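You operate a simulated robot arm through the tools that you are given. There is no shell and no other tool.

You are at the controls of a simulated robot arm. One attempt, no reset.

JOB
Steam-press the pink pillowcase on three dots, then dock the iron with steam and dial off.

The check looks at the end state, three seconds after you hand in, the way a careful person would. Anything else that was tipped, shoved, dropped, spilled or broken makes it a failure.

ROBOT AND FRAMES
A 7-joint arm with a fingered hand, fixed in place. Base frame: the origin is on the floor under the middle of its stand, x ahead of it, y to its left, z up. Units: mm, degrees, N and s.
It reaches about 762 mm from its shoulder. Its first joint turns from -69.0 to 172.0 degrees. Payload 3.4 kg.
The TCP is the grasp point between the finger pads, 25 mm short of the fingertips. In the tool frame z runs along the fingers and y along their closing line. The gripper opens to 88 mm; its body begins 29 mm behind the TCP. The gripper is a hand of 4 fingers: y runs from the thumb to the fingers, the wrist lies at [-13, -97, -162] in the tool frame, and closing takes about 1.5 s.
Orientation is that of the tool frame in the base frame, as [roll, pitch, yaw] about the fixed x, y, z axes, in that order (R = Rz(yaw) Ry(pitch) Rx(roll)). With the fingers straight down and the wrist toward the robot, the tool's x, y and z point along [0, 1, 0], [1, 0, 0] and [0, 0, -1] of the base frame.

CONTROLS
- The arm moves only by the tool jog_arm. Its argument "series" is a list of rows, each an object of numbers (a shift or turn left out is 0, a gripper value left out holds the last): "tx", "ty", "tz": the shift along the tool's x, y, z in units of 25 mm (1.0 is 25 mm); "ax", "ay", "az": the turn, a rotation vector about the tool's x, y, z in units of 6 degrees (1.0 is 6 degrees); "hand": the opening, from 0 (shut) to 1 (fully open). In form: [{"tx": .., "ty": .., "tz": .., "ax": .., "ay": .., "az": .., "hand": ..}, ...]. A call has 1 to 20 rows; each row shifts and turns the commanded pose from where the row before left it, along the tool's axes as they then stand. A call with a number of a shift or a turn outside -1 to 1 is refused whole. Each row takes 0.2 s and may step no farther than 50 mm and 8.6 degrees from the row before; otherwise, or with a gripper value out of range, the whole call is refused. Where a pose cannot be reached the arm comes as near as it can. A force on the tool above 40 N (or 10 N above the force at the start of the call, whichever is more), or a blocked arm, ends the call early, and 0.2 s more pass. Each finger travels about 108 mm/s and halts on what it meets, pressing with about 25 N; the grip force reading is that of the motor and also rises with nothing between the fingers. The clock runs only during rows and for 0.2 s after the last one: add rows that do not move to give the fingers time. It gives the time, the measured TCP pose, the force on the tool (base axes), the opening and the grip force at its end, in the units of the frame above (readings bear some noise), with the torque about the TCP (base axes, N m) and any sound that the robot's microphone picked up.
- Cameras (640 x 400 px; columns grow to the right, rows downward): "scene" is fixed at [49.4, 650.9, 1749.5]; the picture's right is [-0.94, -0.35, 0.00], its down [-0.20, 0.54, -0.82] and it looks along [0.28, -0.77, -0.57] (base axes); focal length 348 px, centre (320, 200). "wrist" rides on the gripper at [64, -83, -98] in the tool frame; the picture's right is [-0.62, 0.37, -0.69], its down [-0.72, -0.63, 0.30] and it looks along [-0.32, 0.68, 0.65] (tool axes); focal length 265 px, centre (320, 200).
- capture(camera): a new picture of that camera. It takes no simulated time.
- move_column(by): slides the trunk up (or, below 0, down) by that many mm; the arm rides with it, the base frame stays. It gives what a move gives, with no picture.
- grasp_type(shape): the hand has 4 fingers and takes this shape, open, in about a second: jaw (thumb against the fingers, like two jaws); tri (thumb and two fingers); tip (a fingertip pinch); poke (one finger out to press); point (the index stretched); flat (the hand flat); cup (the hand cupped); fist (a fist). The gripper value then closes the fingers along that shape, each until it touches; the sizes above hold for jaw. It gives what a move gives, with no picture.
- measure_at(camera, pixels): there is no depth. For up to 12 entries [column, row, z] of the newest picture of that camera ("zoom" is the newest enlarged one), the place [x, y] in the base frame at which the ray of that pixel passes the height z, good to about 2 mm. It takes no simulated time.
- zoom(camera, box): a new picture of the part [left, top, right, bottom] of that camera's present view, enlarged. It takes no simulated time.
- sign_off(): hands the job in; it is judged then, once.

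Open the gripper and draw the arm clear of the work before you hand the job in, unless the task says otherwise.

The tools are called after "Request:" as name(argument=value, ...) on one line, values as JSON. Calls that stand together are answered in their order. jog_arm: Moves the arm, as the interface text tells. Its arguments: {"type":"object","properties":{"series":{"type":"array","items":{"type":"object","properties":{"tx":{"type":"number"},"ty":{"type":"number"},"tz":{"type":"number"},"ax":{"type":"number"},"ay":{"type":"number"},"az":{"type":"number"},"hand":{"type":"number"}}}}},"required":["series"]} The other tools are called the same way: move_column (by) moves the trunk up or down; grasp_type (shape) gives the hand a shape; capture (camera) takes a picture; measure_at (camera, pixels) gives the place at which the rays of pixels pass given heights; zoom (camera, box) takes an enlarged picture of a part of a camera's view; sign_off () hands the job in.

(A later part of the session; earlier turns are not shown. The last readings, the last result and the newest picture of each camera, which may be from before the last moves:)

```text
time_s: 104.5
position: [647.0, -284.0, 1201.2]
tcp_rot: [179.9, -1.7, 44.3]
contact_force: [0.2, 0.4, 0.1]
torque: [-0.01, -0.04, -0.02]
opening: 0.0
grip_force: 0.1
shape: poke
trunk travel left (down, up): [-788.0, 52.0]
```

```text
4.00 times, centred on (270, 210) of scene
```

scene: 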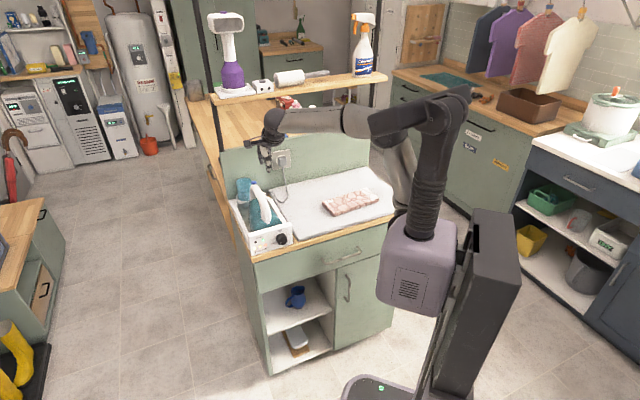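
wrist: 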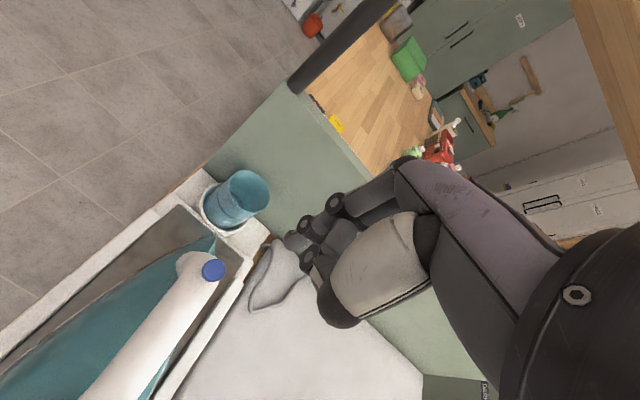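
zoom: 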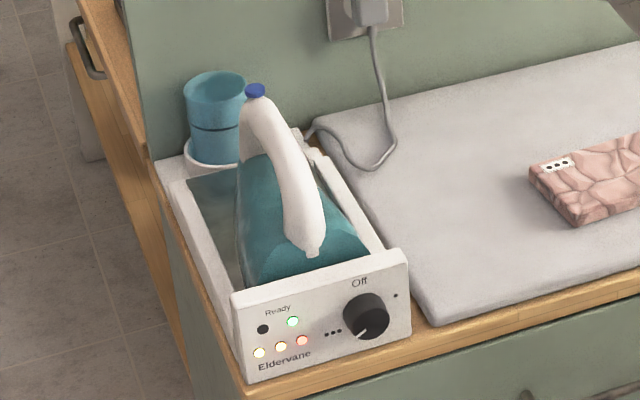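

I zoom on the button to compare its height with before.

Request:
zoom(camera="scene", box=[225, 170, 295, 230])

Request:
zoom(camera="wrist", box=[150, 220, 270, 330])

```text
6.67 times, centred on (260, 200) of scene
```

zoom: 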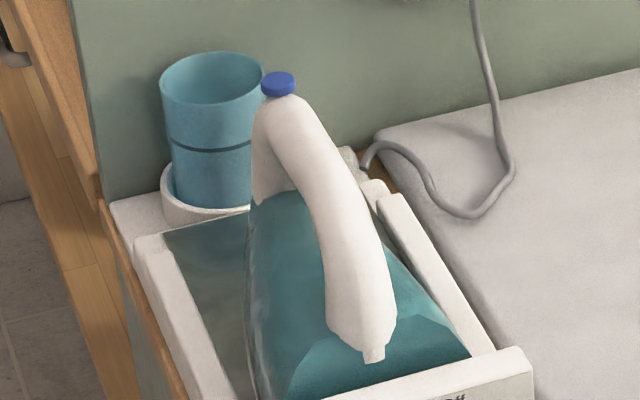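

```text
3.64 times, centred on (210, 275) of wrist
```

zoom: 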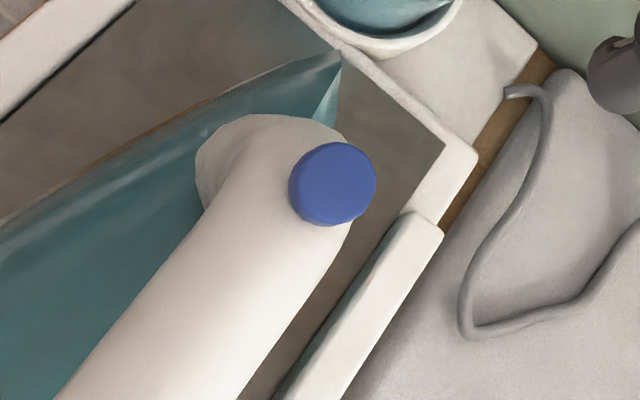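

The button looks the same (momentary toggle with a click). Before grasping, I need the iron's tilt in the dock; I measure the ray of the sole's nose tip at (215.5, 233.8) and rails.

Request:
measure_at(camera="wrist", pixels=[[215.5, 233.8, 900], [215.5, 233.8, 950], [215.5, 233.8, 1000], [244.5, 260, 900], [244.5, 260, 950], [178, 257, 950], [178, 257, 1000]])

Request:
zoom(camera="wrist", box=[0, 160, 280, 400])

```text
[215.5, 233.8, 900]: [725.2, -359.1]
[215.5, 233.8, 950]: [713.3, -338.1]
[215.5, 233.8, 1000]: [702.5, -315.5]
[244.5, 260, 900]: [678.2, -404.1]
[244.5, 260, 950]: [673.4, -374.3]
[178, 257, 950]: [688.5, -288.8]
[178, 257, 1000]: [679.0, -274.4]
```

```text
1.67 times, centred on (140, 280) of wrist
```

zoom: 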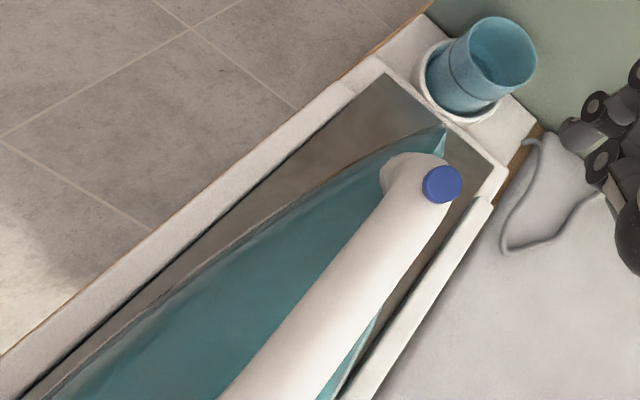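

The iron seems to lie flat on the tray (nose near s≈738 along the dock). I switch back to the jaw shape and yaw +90° over the handle so the closing line is across it; this also gives a side view.

Request:
grasp_type(shape="jaw")

Request:
jog_arm(series=[{"ty": -0.7, "tz": -0.4}, {"ty": -0.7, "tz": -0.4}, {"ty": -0.7}, {"az": -1}, {"az": -1}, {"az": -1}, {"az": -1}, {"az": -1}, {"az": -1}, {"az": -1}, {"az": -1}, {"az": -1}, {"az": -1}, {"az": -1}, {"az": -1}, {"az": -1}, {"az": -1}, {"az": -1}])

Request:
capture(camera="wrist")

Request:
capture(camera="scene")

```text
time_s: 105.4
position: [647.7, -284.0, 1200.6]
tcp_rot: [179.7, -1.7, 44.4]
contact_force: [0.0, -0.2, 0.5]
torque: [0.0, 0.0, 0.0]
opening: 87.6
grip_force: 0.0
shape: jaw
trunk travel left (down, up): [-788.0, 52.0]
```

```text
time_s: 109.2
position: [611.1, -246.1, 1220.2]
tcp_rot: [178.3, 0.2, 134.4]
contact_force: [-0.6, 0.1, 0.2]
torque: [0.01, 0.0, -0.04]
opening: 88.1
grip_force: 0.1
shape: jaw
trunk travel left (down, up): [-788.0, 52.0]
```

```text
taken
```

wrist: 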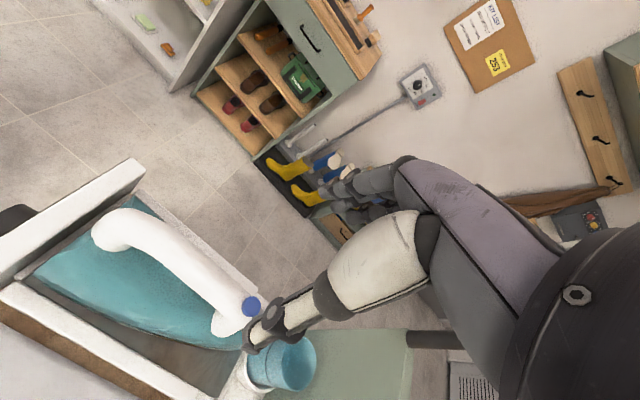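

```text
taken
```

scene: 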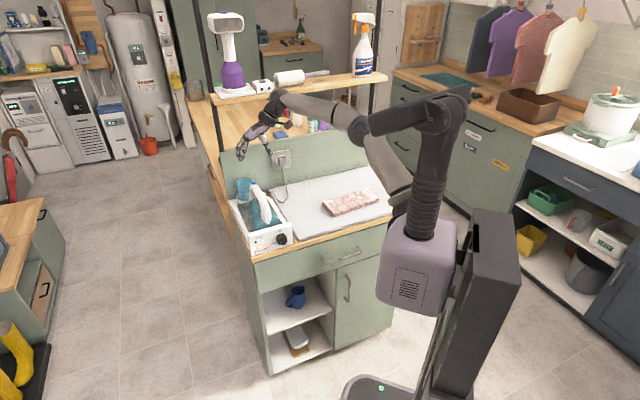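

Option works within reach. I zoom on this side view of the iron to judge its tilt and the handle gap.

Request:
zoom(camera="wrist", box=[0, 150, 330, 400])

Request:
zoom(camera="wrist", box=[180, 260, 330, 380])

```text
1.60 times, centred on (165, 275) of wrist
```

zoom: 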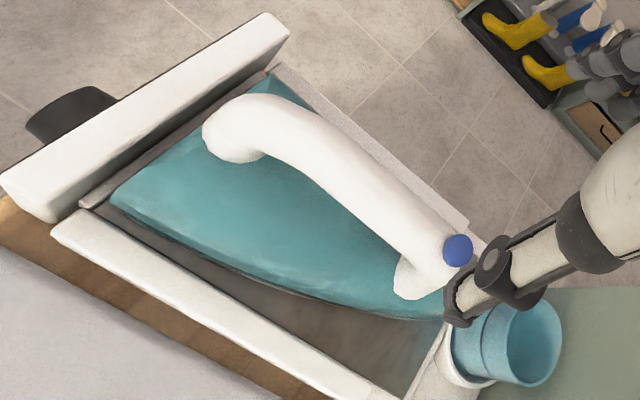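

```text
3.33 times, centred on (255, 320) of wrist
```

zoom: 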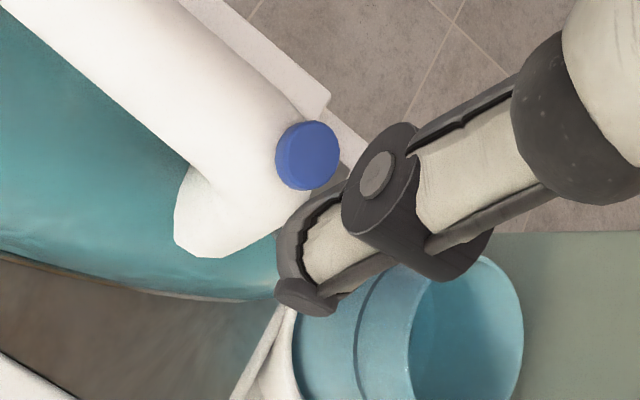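

I triangulate the nose tip and the heel corner with this second view.

Request:
measure_at(camera="wrist", pixels=[[241.9, 348.8, 900], [241.9, 348.8, 920], [241.9, 348.8, 950], [33.75, 278, 900], [33.75, 278, 920], [33.75, 278, 950], [250, 306, 1070], [250, 306, 1080], [95, 232, 1000], [95, 232, 1020]])

```text
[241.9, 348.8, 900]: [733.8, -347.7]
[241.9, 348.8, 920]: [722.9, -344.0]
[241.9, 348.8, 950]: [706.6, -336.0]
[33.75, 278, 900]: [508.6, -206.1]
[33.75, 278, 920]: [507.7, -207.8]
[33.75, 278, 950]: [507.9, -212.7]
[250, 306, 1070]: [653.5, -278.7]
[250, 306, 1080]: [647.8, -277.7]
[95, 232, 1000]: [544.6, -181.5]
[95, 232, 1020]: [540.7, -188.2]
```

Nose tip is at z≈940; I need the sole's tilt. I move the hand right over the pad and pitch it 40° to get a low side view of the iron.

Request:
jog_arm(series=[{"ty": -0.92, "tx": 0.14}, {"ty": -0.92, "tx": 0.14}, {"ty": -0.92, "tx": 0.14}, {"ty": -0.92, "tx": 0.14}, {"ty": -0.92, "tx": 0.14}, {"ty": -0.92, "tx": 0.14}, {"ty": -0.92, "tx": 0.14}, {"tz": 1}, {"tz": 1}, {"tz": 1}, {"tz": 1}, {"tz": 1}, {"ax": -1}, {"ax": -1}, {"ax": -1}, {"ax": -1}, {"ax": -1}, {"ax": -1}, {"ax": -0.7}])

Request:
capture(camera="wrist")

Request:
capture(camera="scene")

```text
time_s: 113.2
position: [481.5, -339.4, 1090.0]
tcp_rot: [138.0, 0.2, 134.3]
contact_force: [0.4, 0.1, 0.4]
torque: [-0.04, 0.01, -0.05]
opening: 87.6
grip_force: 0.1
shape: jaw
trunk travel left (down, up): [-788.0, 52.0]
```

```text
taken
```

wrist: 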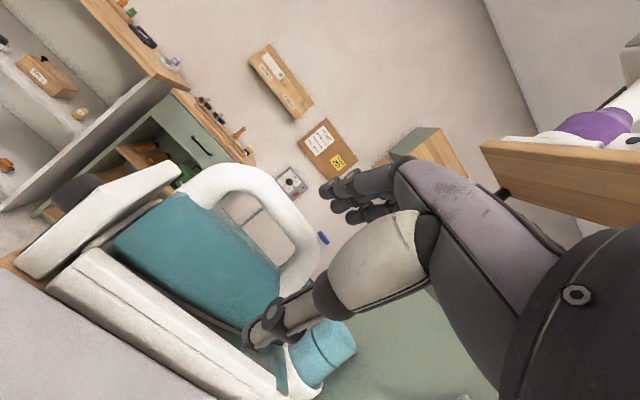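

```text
taken
```

scene: 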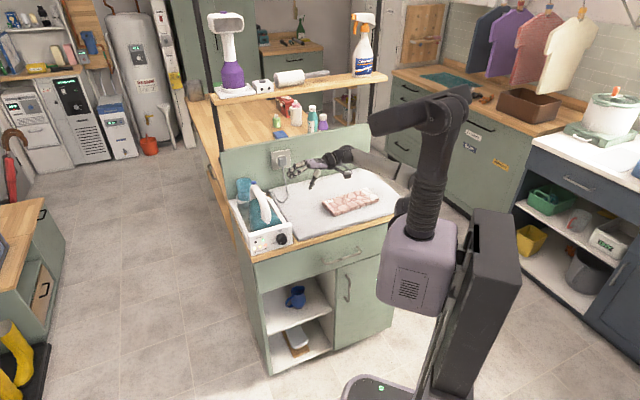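

Great side view. I zoom on the iron to see the handle loop and sole relative to the rail.

Request:
zoom(camera="wrist", box=[0, 140, 360, 400])

```text
1.54 times, centred on (180, 270) of wrist
```

zoom: 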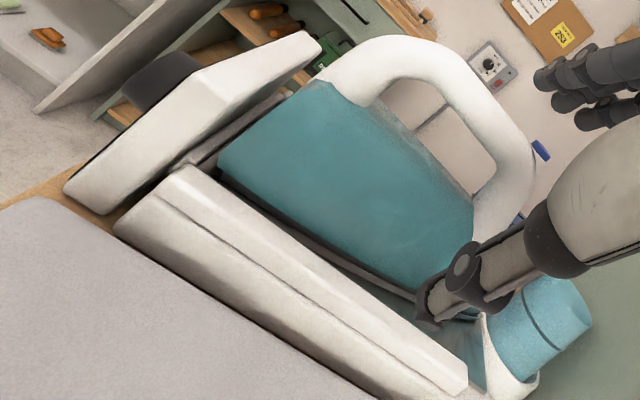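

I triangulate the sole's heel corner (zoom (218, 178)), and rail and handle points in this view.

Request:
measure_at(camera="zoom", pixels=[[218, 178, 900], [218, 178, 920], [218, 178, 940], [190, 168, 920], [190, 168, 940], [190, 168, 960], [468, 368, 920], [468, 368, 940], [468, 368, 960], [415, 297, 900], [415, 297, 920], [415, 297, 940]])

Request:
measure_at(camera="zoom", pixels=[[470, 318, 900], [470, 318, 920], [470, 318, 940], [385, 36, 1020], [385, 36, 1040], [385, 36, 1060], [455, 60, 1040], [455, 60, 1060], [455, 60, 1080], [540, 150, 1060], [540, 150, 1070], [540, 150, 1080]])

```text
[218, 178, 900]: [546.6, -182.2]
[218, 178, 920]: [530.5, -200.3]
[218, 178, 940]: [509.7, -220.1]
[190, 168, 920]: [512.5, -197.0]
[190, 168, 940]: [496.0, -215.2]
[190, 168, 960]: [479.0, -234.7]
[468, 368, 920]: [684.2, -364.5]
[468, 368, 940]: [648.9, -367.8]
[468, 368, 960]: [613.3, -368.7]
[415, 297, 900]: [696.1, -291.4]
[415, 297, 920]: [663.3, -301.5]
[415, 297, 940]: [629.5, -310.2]
```

```text
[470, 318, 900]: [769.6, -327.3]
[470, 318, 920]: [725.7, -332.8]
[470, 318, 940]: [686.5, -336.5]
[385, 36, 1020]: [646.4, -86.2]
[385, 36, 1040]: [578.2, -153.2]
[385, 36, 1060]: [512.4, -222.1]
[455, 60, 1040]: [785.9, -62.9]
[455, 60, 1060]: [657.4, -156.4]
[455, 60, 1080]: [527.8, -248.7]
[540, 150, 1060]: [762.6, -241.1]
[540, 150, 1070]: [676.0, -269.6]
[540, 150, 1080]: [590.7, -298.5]
```

The heel corner and nose both come out near z≈938, so the iron sits level in the dock; the handle grip portion is roughly level with top at z≈1070. I un-pitch the hand and test the reach over the far end of the pillowcase (no iron yet).

Request:
jog_arm(series=[{"ax": 1}, {"ax": 1}, {"ax": 1}, {"ax": 1}, {"ax": 1}, {"ax": 1}, {"ax": 0.95}, {"ty": -0.97}, {"ty": -0.97}, {"ty": -0.97}, {"ty": -0.97}, {"ty": -0.97}, {"ty": -0.97}, {"ty": -0.97}])

Request:
capture(camera="wrist")

Request:
capture(camera="scene")

```text
time_s: 116.2
position: [358.7, -458.1, 1090.2]
tcp_rot: [179.8, 0.2, 134.3]
contact_force: [-0.5, -0.4, -0.3]
torque: [0.02, 0.02, -0.01]
opening: 88.0
grip_force: 0.0
shape: jaw
trunk travel left (down, up): [-788.0, 52.0]
```

```text
taken
```

wrist: 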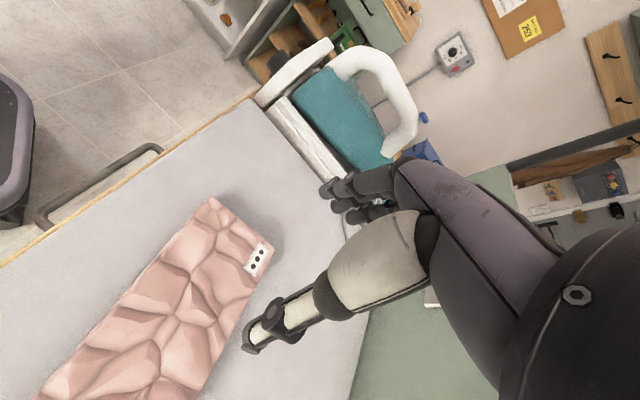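

```text
taken
```

scene: 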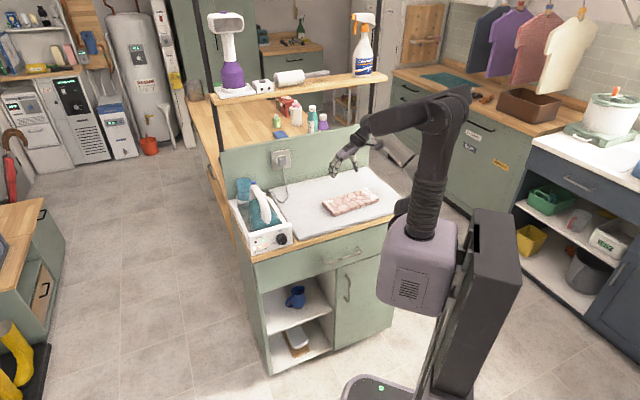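

Reach is fine here. I triangulate the pillowcase's label and corner heights, then test further toward the far end.

Request:
measure_at(camera="wrist", pixels=[[257, 260, 910], [257, 260, 930], [257, 260, 950], [272, 247, 930], [212, 200, 930], [40, 397, 930]])

Request:
measure_at(camera="scene", pixels=[[329.5, 201.1, 910], [329.5, 201.1, 930], [329.5, 201.1, 950]])

Request:
zoom(camera="wrist", box=[0, 170, 300, 400])

Request:
jog_arm(series=[{"ty": -0.97}, {"ty": -0.97}, {"ty": -0.97}, {"ty": -0.97}, {"ty": -0.97}, {"ty": -0.97}])

Request:
capture(camera="wrist")

```text
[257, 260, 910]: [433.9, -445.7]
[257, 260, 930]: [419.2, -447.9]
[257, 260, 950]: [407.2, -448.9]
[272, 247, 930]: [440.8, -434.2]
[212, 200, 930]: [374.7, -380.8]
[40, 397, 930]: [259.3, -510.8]
```

```text
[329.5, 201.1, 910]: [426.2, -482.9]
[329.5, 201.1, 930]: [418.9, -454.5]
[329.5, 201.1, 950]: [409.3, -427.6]
```

```text
1.74 times, centred on (150, 285) of wrist
```

zoom: 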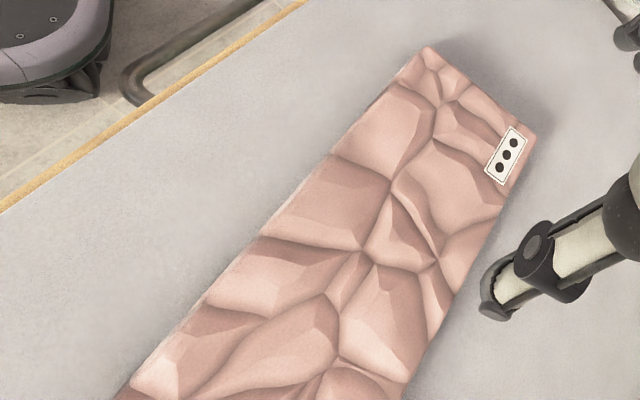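

```text
time_s: 117.6
position: [255.6, -559.4, 1090.7]
tcp_rot: [179.7, 0.3, 134.2]
contact_force: [-0.2, -0.3, 0.0]
torque: [0.04, 0.0, 0.02]
opening: 88.0
grip_force: 0.0
shape: jaw
trunk travel left (down, up): [-788.0, 52.0]
```

```text
taken
```

wrist: 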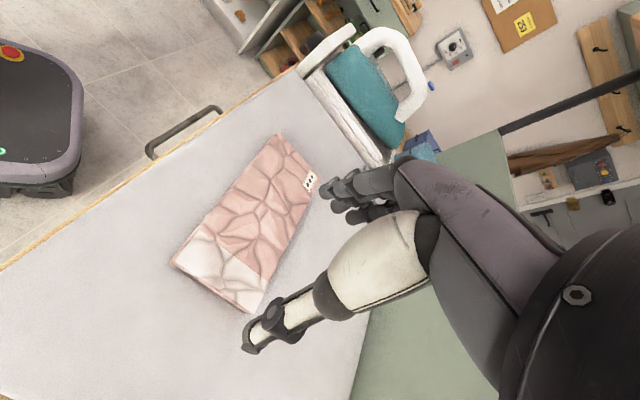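

Reach is fine to u=205 as well; pillowcase top is near z≈934. I zoom on the pillowcase to see the white end.

Request:
zoom(camera="wrist", box=[150, 120, 340, 320])

Request:
measure_at(camera="wrist", pixels=[[281, 134, 934], [319, 178, 934], [247, 313, 934], [173, 263, 934], [265, 277, 934], [202, 225, 934], [310, 181, 934], [303, 68, 960], [385, 160, 960]])

```text
2.00 times, centred on (245, 220) of wrist
```

zoom: 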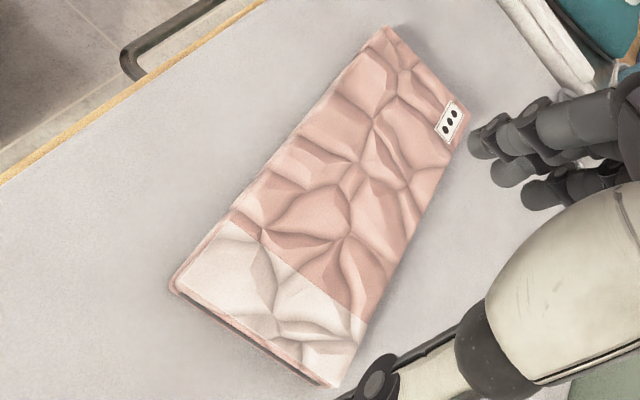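

```text
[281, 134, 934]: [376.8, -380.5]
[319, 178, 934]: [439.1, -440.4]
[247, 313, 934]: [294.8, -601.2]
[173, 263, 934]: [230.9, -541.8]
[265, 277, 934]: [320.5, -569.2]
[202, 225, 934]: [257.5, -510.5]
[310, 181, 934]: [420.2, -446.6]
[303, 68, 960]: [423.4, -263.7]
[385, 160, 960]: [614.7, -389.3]
```

The pillowcase top spans corners (377,-380), (439,-440), (295,-601), (231,-542) — aligned within 4° of the dock direction. I go back above the iron's handle at safe height.

Request:
jog_arm(series=[{"tz": -1}, {"tz": -1}, {"ty": 0.97, "tx": -0.03}, {"ty": 0.97, "tx": -0.03}, {"ty": 0.97, "tx": -0.03}, {"ty": 0.97, "tx": -0.03}, {"ty": 0.97, "tx": -0.03}, {"ty": 0.97, "tx": -0.03}, {"ty": 0.97, "tx": -0.03}, {"ty": 0.97, "tx": -0.03}, {"ty": 0.97, "tx": -0.03}, {"ty": 0.97, "tx": -0.03}, {"ty": 0.97, "tx": -0.03}, {"ty": 0.97, "tx": -0.03}, {"ty": 0.97, "tx": -0.03}, {"ty": 0.97, "tx": -0.03}, {"ty": 0.97, "tx": -0.03}, {"ty": 0.97, "tx": -0.03}])

Request:
jog_arm(series=[{"ty": 0.97, "tx": -0.03}, {"ty": 0.97, "tx": -0.03}, {"ty": 0.97, "tx": -0.03}, {"ty": 0.9, "tx": -0.03}, {}])

Request:
capture(camera="wrist")

Request:
capture(camera="scene")

```text
time_s: 121.4
position: [542.2, -296.8, 1141.5]
tcp_rot: [179.9, 0.2, 134.3]
contact_force: [0.2, 0.3, -0.8]
torque: [-0.02, 0.03, 0.01]
opening: 87.7
grip_force: 0.1
shape: jaw
trunk travel left (down, up): [-788.0, 52.0]
```

```text
time_s: 122.6
position: [612.1, -233.5, 1141.5]
tcp_rot: [179.8, 0.2, 134.4]
contact_force: [-0.4, 0.0, -0.1]
torque: [-0.01, 0.0, 0.01]
opening: 87.8
grip_force: 0.0
shape: jaw
trunk travel left (down, up): [-788.0, 52.0]
```

```text
taken
```

wrist: 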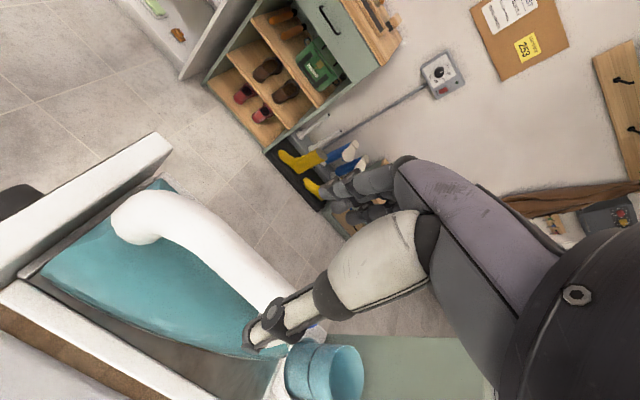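

```text
taken
```

scene: 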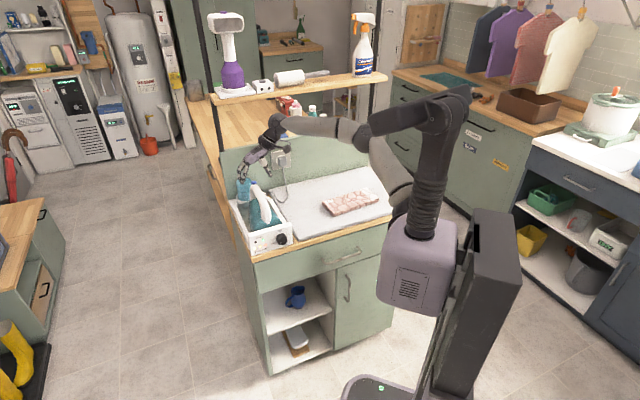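

I am over the handle at s≈593, u≈-278. I descend 45 mm and check alignment of thumb and fingers around the handle.

Request:
jog_arm(series=[{"tz": 0.9, "ty": -0.1}, {"tz": 0.9}, {}])

Request:
zoom(camera="wrist", box=[100, 150, 420, 390])

Request:
zoom(camera="scene", box=[215, 130, 315, 230])

```text
time_s: 123.4
position: [609.3, -235.3, 1095.8]
tcp_rot: [179.8, 0.2, 134.3]
contact_force: [-1.1, 0.0, 0.3]
torque: [-0.01, -0.02, 0.01]
opening: 87.7
grip_force: 0.0
shape: jaw
trunk travel left (down, up): [-788.0, 52.0]
```

```text
1.67 times, centred on (260, 270) of wrist
```

zoom: 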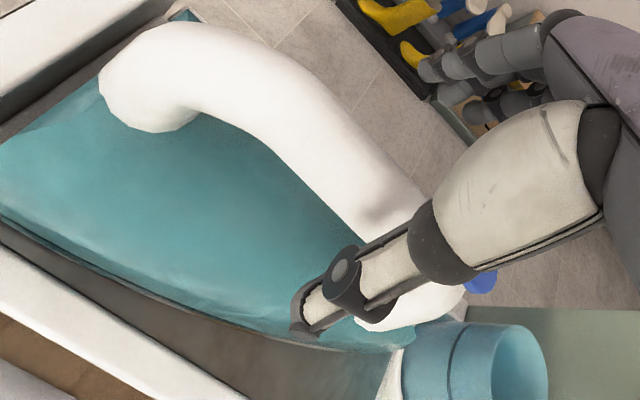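

```text
4.00 times, centred on (265, 180) of scene
```

zoom: 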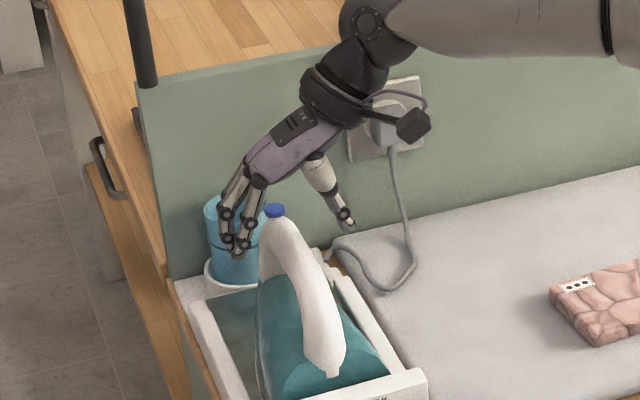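

Handle lies between thumb (right) and fingers (left). I descend the remaining 38 mm.

Request:
jog_arm(series=[{"tz": 0.6}, {"tz": 0.6}, {"tz": 0.32}, {}])

Request:
zoom(camera="wrist", box=[100, 150, 420, 390])

Request:
zoom(camera="scene", box=[215, 130, 315, 230])

```text
time_s: 124.4
position: [609.4, -235.4, 1059.8]
tcp_rot: [179.8, 0.1, 134.3]
contact_force: [-0.1, 0.3, -0.1]
torque: [-0.01, 0.03, 0.0]
opening: 87.8
grip_force: 0.0
shape: jaw
trunk travel left (down, up): [-788.0, 52.0]
```

```text
1.67 times, centred on (260, 270) of wrist
```

zoom: 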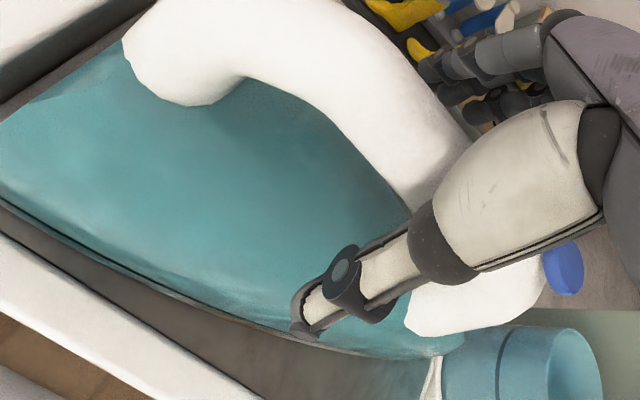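

```text
4.00 times, centred on (265, 180) of scene
```

zoom: 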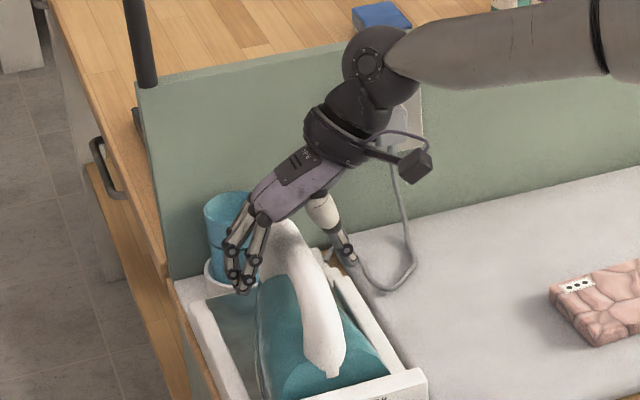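

Fingers and thumb straddle the handle, no contact. I close the grip.

Request:
jog_arm(series=[{"hand": 0.3}, {}, {}, {}, {}, {}])

Request:
zoom(camera="wrist", box=[100, 150, 420, 390])

Request:
zoom(camera="scene", box=[215, 130, 315, 230])

```text
time_s: 125.8
position: [609.9, -235.6, 1059.7]
tcp_rot: [179.8, 0.2, 134.3]
contact_force: [0.1, 1.2, 0.2]
torque: [-0.01, 0.0, -0.02]
opening: 26.7
grip_force: 0.1
shape: jaw
trunk travel left (down, up): [-788.0, 52.0]
```

```text
1.67 times, centred on (260, 270) of wrist
```

zoom: 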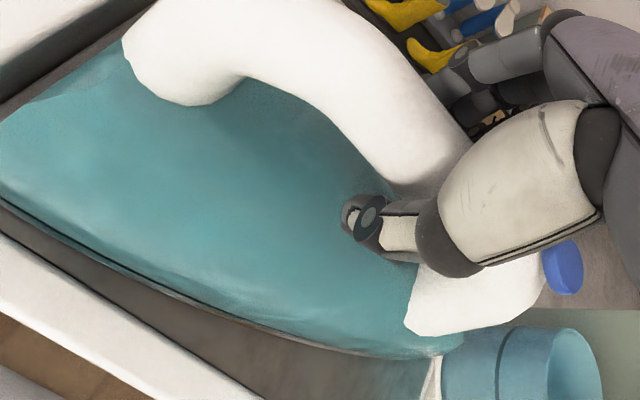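

```text
4.00 times, centred on (265, 180) of scene
```

zoom: 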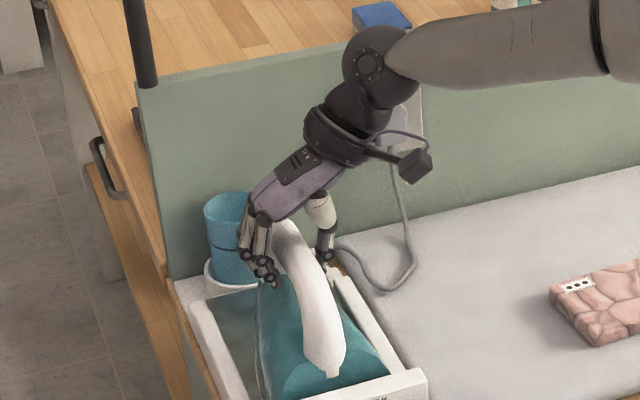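

No contact yet at 26.7 mm; I close further.

Request:
jog_arm(series=[{"hand": 0.0}, {}, {}, {}, {}])

Request:
zoom(camera="wrist", box=[100, 150, 420, 390])

Request:
zoom(camera="scene", box=[215, 130, 315, 230])

```text
time_s: 127.0
position: [612.5, -236.8, 1056.6]
tcp_rot: [179.9, 0.1, 134.3]
contact_force: [0.5, 0.2, 0.1]
torque: [0.09, 0.01, 0.02]
opening: 15.3
grip_force: 25.3
shape: jaw
trunk travel left (down, up): [-788.0, 52.0]
```

```text
1.67 times, centred on (260, 270) of wrist
```

zoom: 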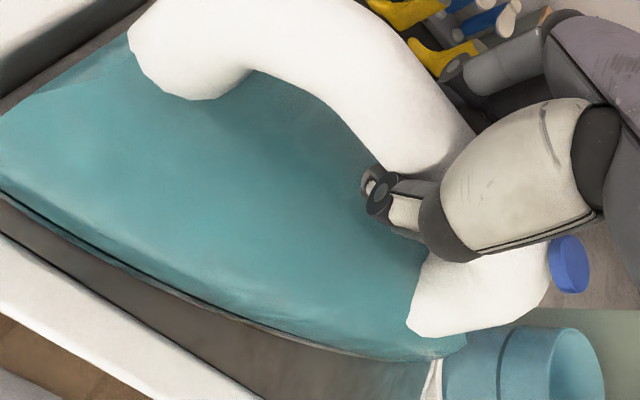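

```text
4.00 times, centred on (265, 180) of scene
```

zoom: 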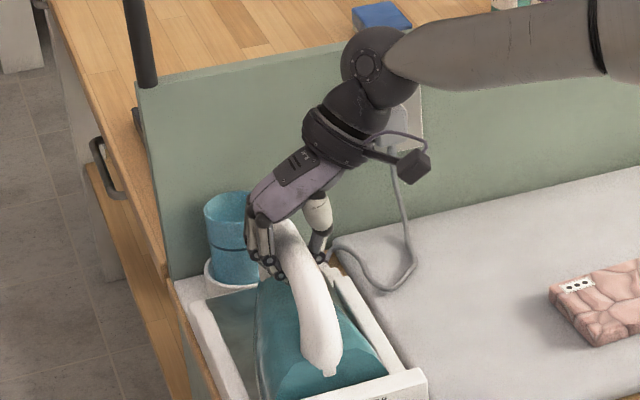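

The grip engaged (25.3 N), fingers wrapping the handle. I lift slowly 15 mm and read the load.

Request:
jog_arm(series=[{"tz": -0.2}, {"tz": -0.2}, {"tz": -0.2}, {}])

Request:
zoom(camera="wrist", box=[0, 150, 420, 400])

Request:
zoom(camera="scene", box=[215, 150, 315, 250])

```text
time_s: 128.0
position: [611.7, -236.6, 1072.6]
tcp_rot: [179.9, 0.1, 134.3]
contact_force: [0.0, 1.1, -11.5]
torque: [0.15, 0.09, 0.02]
opening: 15.7
grip_force: 25.3
shape: jaw
trunk travel left (down, up): [-788.0, 52.0]
```

```text
1.52 times, centred on (210, 275) of wrist
```

zoom: 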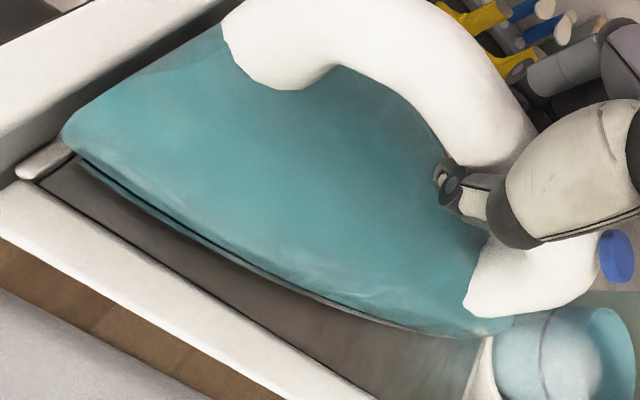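

```text
4.00 times, centred on (265, 200) of scene
```

zoom: 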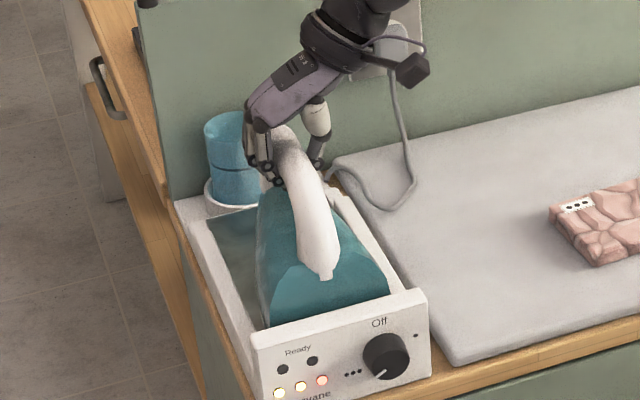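

Load reads 11.5 N: the iron is lifted, and a steam haze shows at its nose by the beaker. I check where the power cord lies before moving sideways.

Request:
measure_at(camera="scene", pixels=[[287.5, 197.5, 912], [280, 202, 912], [269, 191, 912], [283, 180, 980], [282, 160, 1050]])

Request:
jog_arm(series=[{"tz": -0.5}, {"tz": -0.5}, {"tz": -0.5}, {"tz": -0.5}, {"tz": -0.5}])

Request:
capture(camera="wrist")

Request:
zoom(camera="scene", box=[215, 130, 315, 230])

```text
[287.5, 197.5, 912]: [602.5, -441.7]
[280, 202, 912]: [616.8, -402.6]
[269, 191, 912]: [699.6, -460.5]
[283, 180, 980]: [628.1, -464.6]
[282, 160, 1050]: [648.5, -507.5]
```

```text
time_s: 129.2
position: [612.2, -235.1, 1135.7]
tcp_rot: [179.9, 0.1, 134.3]
contact_force: [0.0, -0.4, -12.1]
torque: [0.1, 0.08, -0.02]
opening: 15.5
grip_force: 25.2
shape: jaw
trunk travel left (down, up): [-788.0, 52.0]
```

```text
taken
```

wrist: 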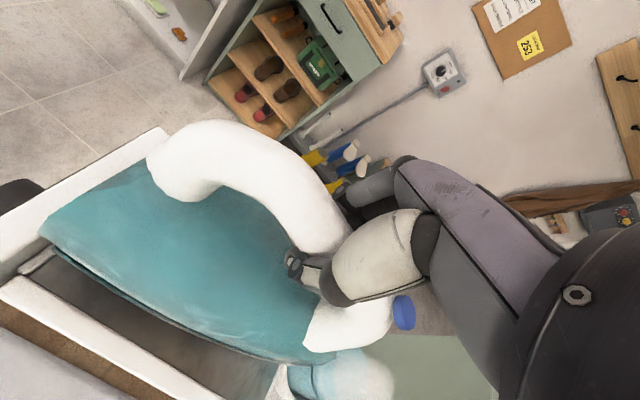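

```text
4.00 times, centred on (265, 180) of scene
```

zoom: 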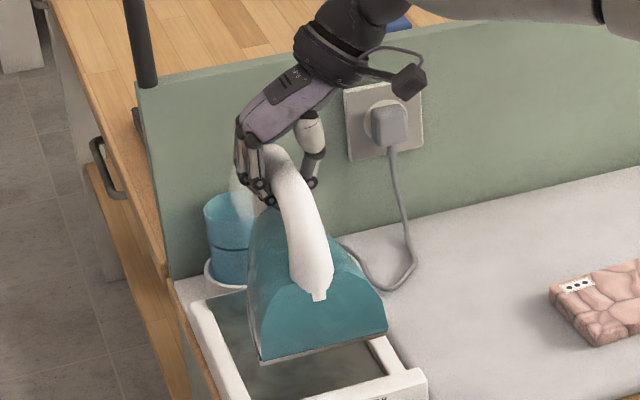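

Steam puffs at the nose and the iron hangs level. The cord loop lies at s≈718–740, so I pull the iron back 40 mm before moving right to the near end of the pillowcase.

Request:
jog_arm(series=[{"tx": 0.8}, {"tx": 0.8}, {"ty": -0.95}, {"ty": -0.95}, {"ty": -0.95}, {"ty": -0.95}, {"ty": -0.95}, {"ty": -0.95}, {"ty": -0.95}, {"ty": -0.95}, {"ty": -0.95}, {"ty": -0.95}, {"ty": -0.95}, {"ty": -0.95}, {"tx": -0.8}, {"tx": -0.8}, {"tx": -0.2}])

Request:
capture(camera="wrist")

Request:
zoom(camera="scene", box=[260, 120, 400, 240])

```text
time_s: 132.8
position: [410.4, -439.6, 1132.7]
tcp_rot: [179.9, 0.1, 134.3]
contact_force: [-0.3, -0.5, -11.7]
torque: [0.02, 0.07, -0.01]
opening: 15.9
grip_force: 24.9
shape: jaw
trunk travel left (down, up): [-788.0, 52.0]
```

```text
taken
```

wrist: 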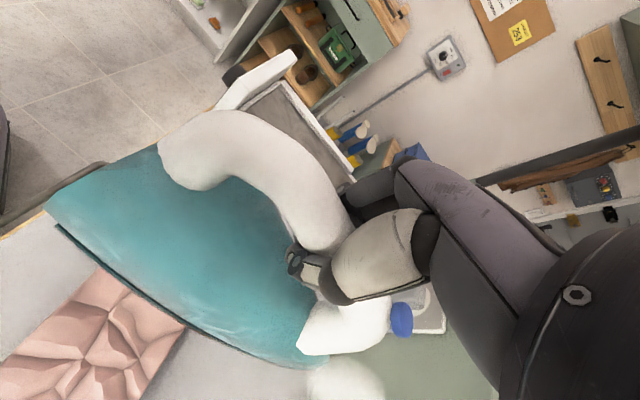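

```text
3.33 times, centred on (330, 180) of scene
```

zoom: 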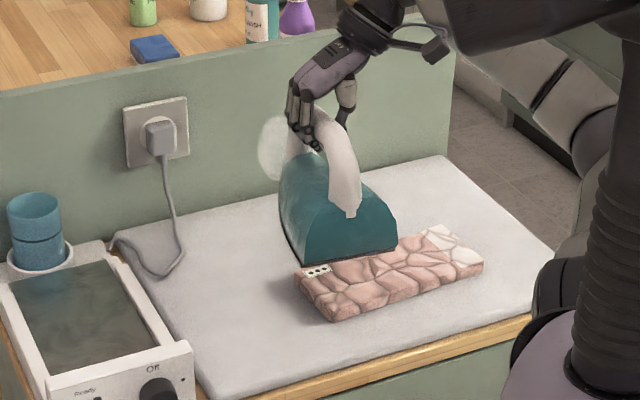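

I zoom in on the iron to judge its level from the heel's bottom edge.

Request:
zoom(camera="scene", box=[305, 150, 365, 210])

```text
6.67 times, centred on (335, 180) of scene
```

zoom: 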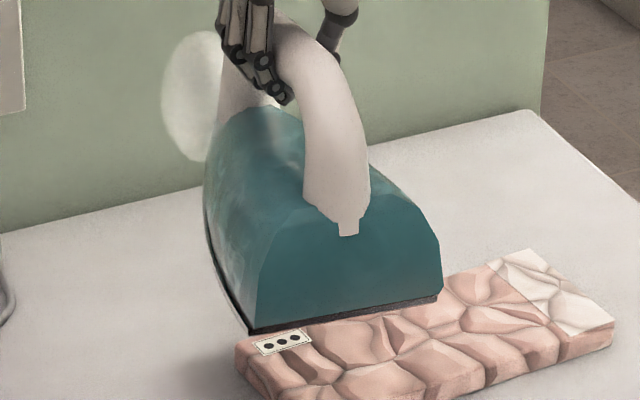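

I measure the heel's bottom corners, at candidate heights, to determine the iron's yaw and pitch in the hand.

Request:
measure_at(camera="scene", pixels=[[352.5, 194.7, 1000], [352.5, 194.7, 1020], [324.5, 199.9, 1000], [324.5, 199.9, 1020], [339, 184.2, 1070], [339, 184.2, 1090]])

Request:
zoom(camera="wrist", box=[20, 90, 420, 390])

```text
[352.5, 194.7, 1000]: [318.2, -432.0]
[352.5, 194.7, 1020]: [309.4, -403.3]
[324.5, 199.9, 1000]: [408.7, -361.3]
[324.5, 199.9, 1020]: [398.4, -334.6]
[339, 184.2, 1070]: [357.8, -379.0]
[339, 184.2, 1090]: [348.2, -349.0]
```

```text
1.33 times, centred on (220, 240) of wrist
```

zoom: 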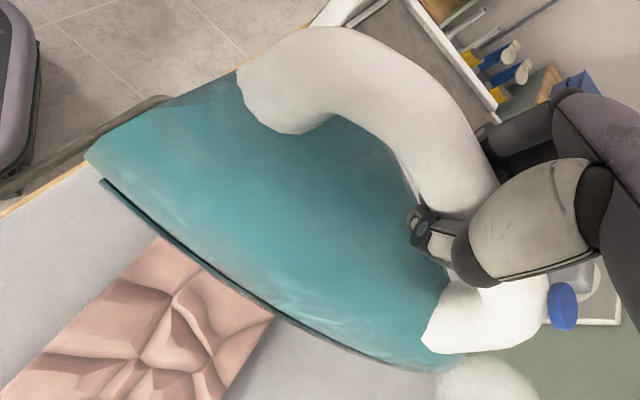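

I measure the nose tip in the wrist view (310, 367) and the sole's heel corner (zoom (87,152), (100,180)) for the sole's pitch.

Request:
measure_at(camera="zoom", pixels=[[440, 370, 990], [440, 370, 1000], [440, 370, 1010], [440, 370, 1020], [100, 182, 990], [100, 182, 1000], [100, 182, 1010], [100, 182, 1020], [562, 306, 1140], [562, 306, 1150], [270, 318, 990], [270, 318, 1010]])

```text
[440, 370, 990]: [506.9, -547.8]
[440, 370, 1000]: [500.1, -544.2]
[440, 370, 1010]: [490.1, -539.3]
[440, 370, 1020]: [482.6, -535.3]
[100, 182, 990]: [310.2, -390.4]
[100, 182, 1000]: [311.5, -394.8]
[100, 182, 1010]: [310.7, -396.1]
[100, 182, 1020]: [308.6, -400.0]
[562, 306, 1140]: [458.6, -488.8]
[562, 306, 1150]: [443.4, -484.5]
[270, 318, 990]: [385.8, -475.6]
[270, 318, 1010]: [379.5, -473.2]
```

The iron hangs about 5° nose-down and 6° clockwise in the grip. I counter-rotate the hand to level it, and descend toward the pillowcase's near end.

Request:
jog_arm(series=[{"az": -0.45, "ay": -0.4}, {"az": -0.45, "ay": -0.4}, {"tz": 0.5}, {"tz": 0.5}, {"tz": 0.5}, {"tz": 0.4}, {}])

Request:
zoom(camera="scene", box=[305, 150, 365, 210])

Request:
capture(camera="wrist")

```text
time_s: 134.4
position: [412.6, -441.7, 1087.8]
tcp_rot: [-179.9, 4.9, 139.7]
contact_force: [-0.1, -0.2, -12.2]
torque: [0.11, 0.1, 0.01]
opening: 15.6
grip_force: 24.3
shape: jaw
trunk travel left (down, up): [-788.0, 52.0]
```

```text
6.67 times, centred on (335, 180) of scene
```

zoom: 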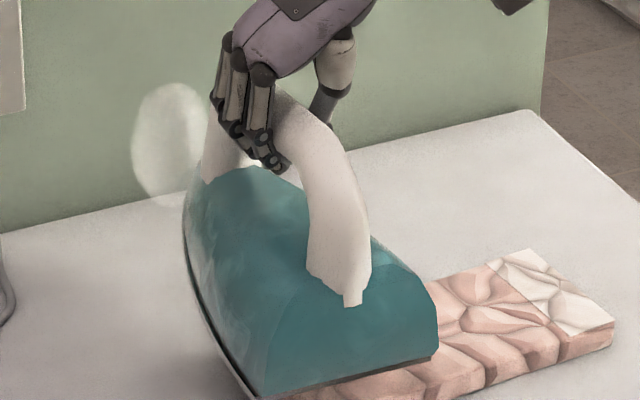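

```text
taken
```

wrist: 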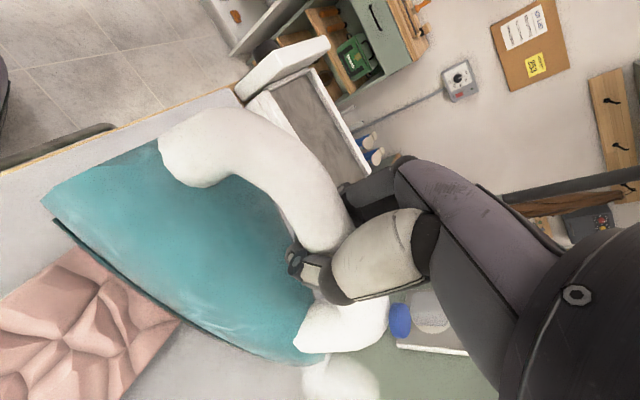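

Nearly level. I descend in small steps watching for contact with the pillowcase.

Request:
jog_arm(series=[{"tz": 0.4, "az": -0.3}, {"tz": 0.3}, {"tz": 0.2}, {"tz": 0.1}, {"tz": 0.1}, {}])

Request:
zoom(camera="scene", box=[305, 160, 365, 220])

```text
time_s: 135.8
position: [415.0, -443.7, 1060.0]
tcp_rot: [-179.8, 5.1, 141.5]
contact_force: [-1.0, 0.0, -7.9]
torque: [0.06, 0.12, 0.03]
opening: 15.5
grip_force: 24.9
shape: jaw
trunk travel left (down, up): [-788.0, 52.0]
```

```text
6.67 times, centred on (335, 190) of scene
```

zoom: 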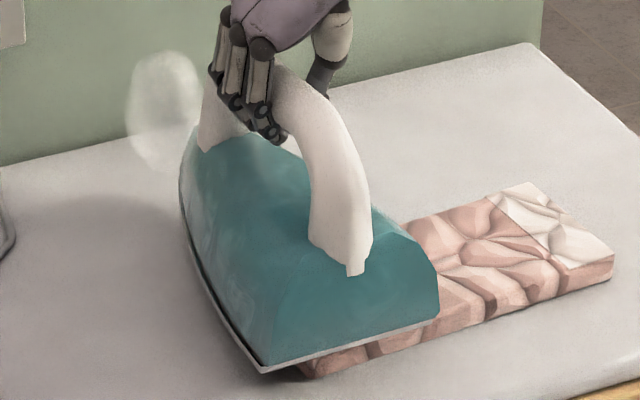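

Contact begins (load -12 → -8 N). I press a little more.

Request:
jog_arm(series=[{"tz": 0.1}, {}])

```text
time_s: 136.4
position: [413.9, -442.6, 1058.7]
tcp_rot: [-179.9, 5.1, 141.5]
contact_force: [-1.6, 0.4, 1.0]
torque: [0.08, 0.05, 0.0]
opening: 16.0
grip_force: 25.2
shape: jaw
trunk travel left (down, up): [-788.0, 52.0]
```

Pressing about 13 N now. I press slightly more and start sweeping along the pillowcase, 10 mm per row.

Request:
jog_arm(series=[{"tz": 0.08}, {"ty": -0.3, "tx": 0.02}, {"ty": -0.4, "tx": 0.024}, {"ty": -0.4, "tx": 0.024}, {"ty": -0.4, "tx": 0.024}, {"ty": -0.4, "tx": 0.024}, {"ty": -0.4, "tx": 0.024}])

Request:
zoom(camera="scene", box=[305, 160, 395, 220])

```text
time_s: 138.0
position: [376.6, -485.0, 1055.7]
tcp_rot: [-179.8, 5.0, 141.5]
contact_force: [1.1, 1.2, 0.2]
torque: [0.02, 0.03, 0.02]
opening: 15.1
grip_force: 24.7
shape: jaw
trunk travel left (down, up): [-788.0, 52.0]
```

```text
6.67 times, centred on (350, 190) of scene
```

zoom: 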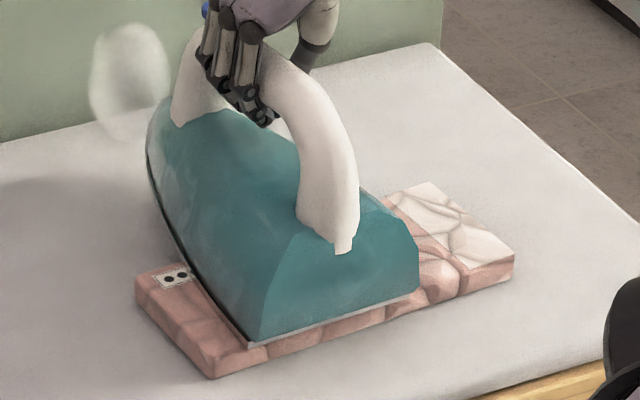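

The strip already passed near the label looks smoother. I continue the sweep to the far end.

Request:
jog_arm(series=[{"ty": -0.4, "tx": 0.024, "tz": 0.03}, {"ty": -0.4, "tx": 0.024}, {"ty": -0.4, "tx": 0.024}, {"ty": -0.4, "tx": 0.024}, {"ty": -0.4, "tx": 0.024}, {"ty": -0.4, "tx": 0.024}, {"ty": -0.4, "tx": 0.024}, {"ty": -0.4, "tx": 0.024}, {"ty": -0.4, "tx": 0.024}, {"ty": -0.4, "tx": 0.024}, {"ty": -0.4, "tx": 0.024}])

Request:
zoom(camera="scene", box=[305, 160, 395, 220])

```text
time_s: 140.4
position: [301.7, -567.8, 1056.0]
tcp_rot: [-179.7, 5.1, 141.6]
contact_force: [0.3, 0.4, 0.0]
torque: [0.01, -0.02, 0.01]
opening: 14.7
grip_force: 24.8
shape: jaw
trunk travel left (down, up): [-788.0, 52.0]
```

```text
6.67 times, centred on (350, 190) of scene
```

zoom: 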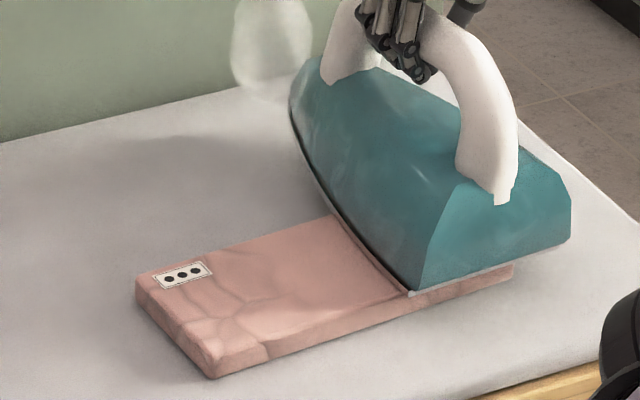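

Excellent: the swept cloth is flat; only the label end still shows faint creases. I press slightly more and sweep back to the near end.

Request:
jog_arm(series=[{"tz": 0.08, "ty": -0.2}, {"ty": -0.2}, {"ty": 0.4, "tx": -0.024}, {"ty": 0.4, "tx": -0.024}, {"ty": 0.4, "tx": -0.024}, {"ty": 0.4, "tx": -0.024}, {"ty": 0.4, "tx": -0.024}, {"ty": 0.4, "tx": -0.024}, {"ty": 0.4, "tx": -0.024}, {"ty": 0.4, "tx": -0.024}, {"ty": 0.4, "tx": -0.024}, {"ty": 0.4, "tx": -0.024}, {"ty": 0.4, "tx": -0.024}, {"ty": 0.4, "tx": -0.024}, {"ty": 0.4, "tx": -0.024}])

Request:
zoom(camera="scene", box=[305, 160, 395, 220])

```text
time_s: 143.6
position: [383.8, -479.5, 1053.9]
tcp_rot: [-179.8, 5.0, 141.5]
contact_force: [-0.9, -0.5, -1.5]
torque: [0.01, 0.01, -0.06]
opening: 13.9
grip_force: 25.2
shape: jaw
trunk travel left (down, up): [-788.0, 52.0]
```

```text
6.67 times, centred on (350, 190) of scene
```

zoom: 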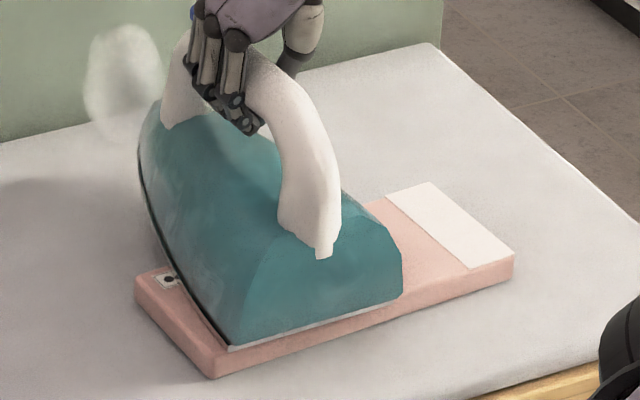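

The far end with the white hem is flat now. I continue to the label end and work it back and forth briefly.

Request:
jog_arm(series=[{"ty": 0.4, "tx": -0.024, "tz": 0.05}, {"ty": 0.4, "tx": -0.024, "tz": 0.03}, {"ty": 0.4, "tx": -0.024}, {"ty": 0.4, "tx": -0.024}, {"ty": 0.3}, {"ty": 0.2}, {"ty": -0.2}, {"ty": -0.3}, {"ty": -0.3}, {"ty": -0.4}, {"ty": -0.4}, {"ty": -0.4}])

Request:
zoom(camera="scene", box=[305, 160, 395, 220])

```text
time_s: 146.2
position: [386.4, -478.5, 1050.2]
tcp_rot: [-179.8, 5.0, 141.3]
contact_force: [1.5, 1.1, -1.8]
torque: [0.02, 0.04, -0.02]
opening: 12.5
grip_force: 24.5
shape: jaw
trunk travel left (down, up): [-788.0, 52.0]
```

```text
6.67 times, centred on (350, 190) of scene
```

zoom: 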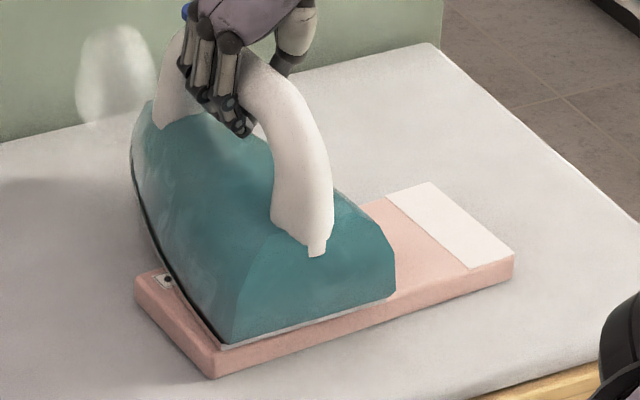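

The visible end looks flat. I lift the iron 40 mm and inspect the whole pillowcase.

Request:
jog_arm(series=[{"tz": -0.4}, {"tz": -0.6}, {"tz": -0.8}, {"ty": 0.9, "tz": -0.6}, {"ty": 0.9, "tz": -0.4}, {"ty": 0.9}])

Request:
zoom(camera="scene", box=[305, 150, 395, 220])

Request:
capture(camera="wrist")

```text
time_s: 147.6
position: [426.7, -421.6, 1118.4]
tcp_rot: [-179.9, 4.9, 141.6]
contact_force: [0.6, 1.3, -12.5]
torque: [0.09, 0.03, 0.01]
opening: 12.5
grip_force: 24.9
shape: jaw
trunk travel left (down, up): [-788.0, 52.0]
```

```text
5.71 times, centred on (350, 185) of scene
```

zoom: 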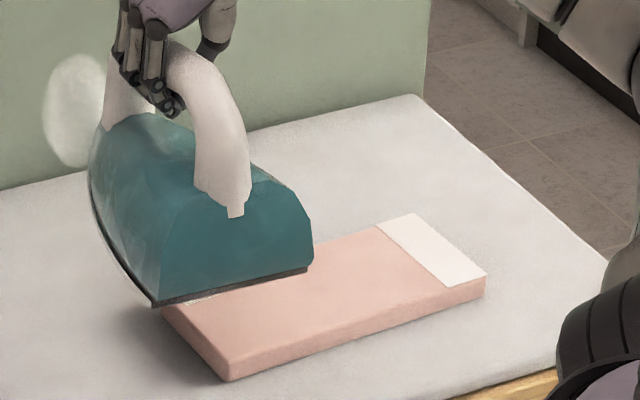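

```text
taken
```

wrist: 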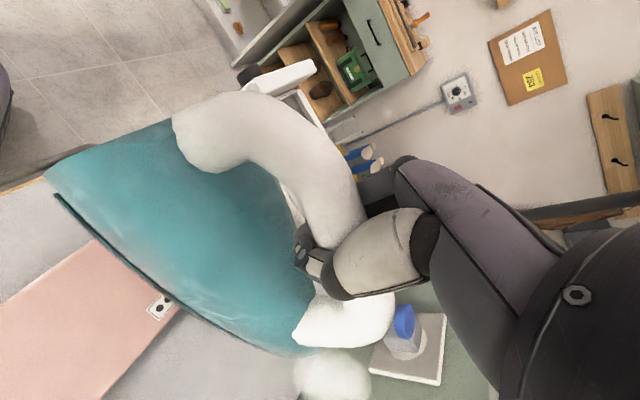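

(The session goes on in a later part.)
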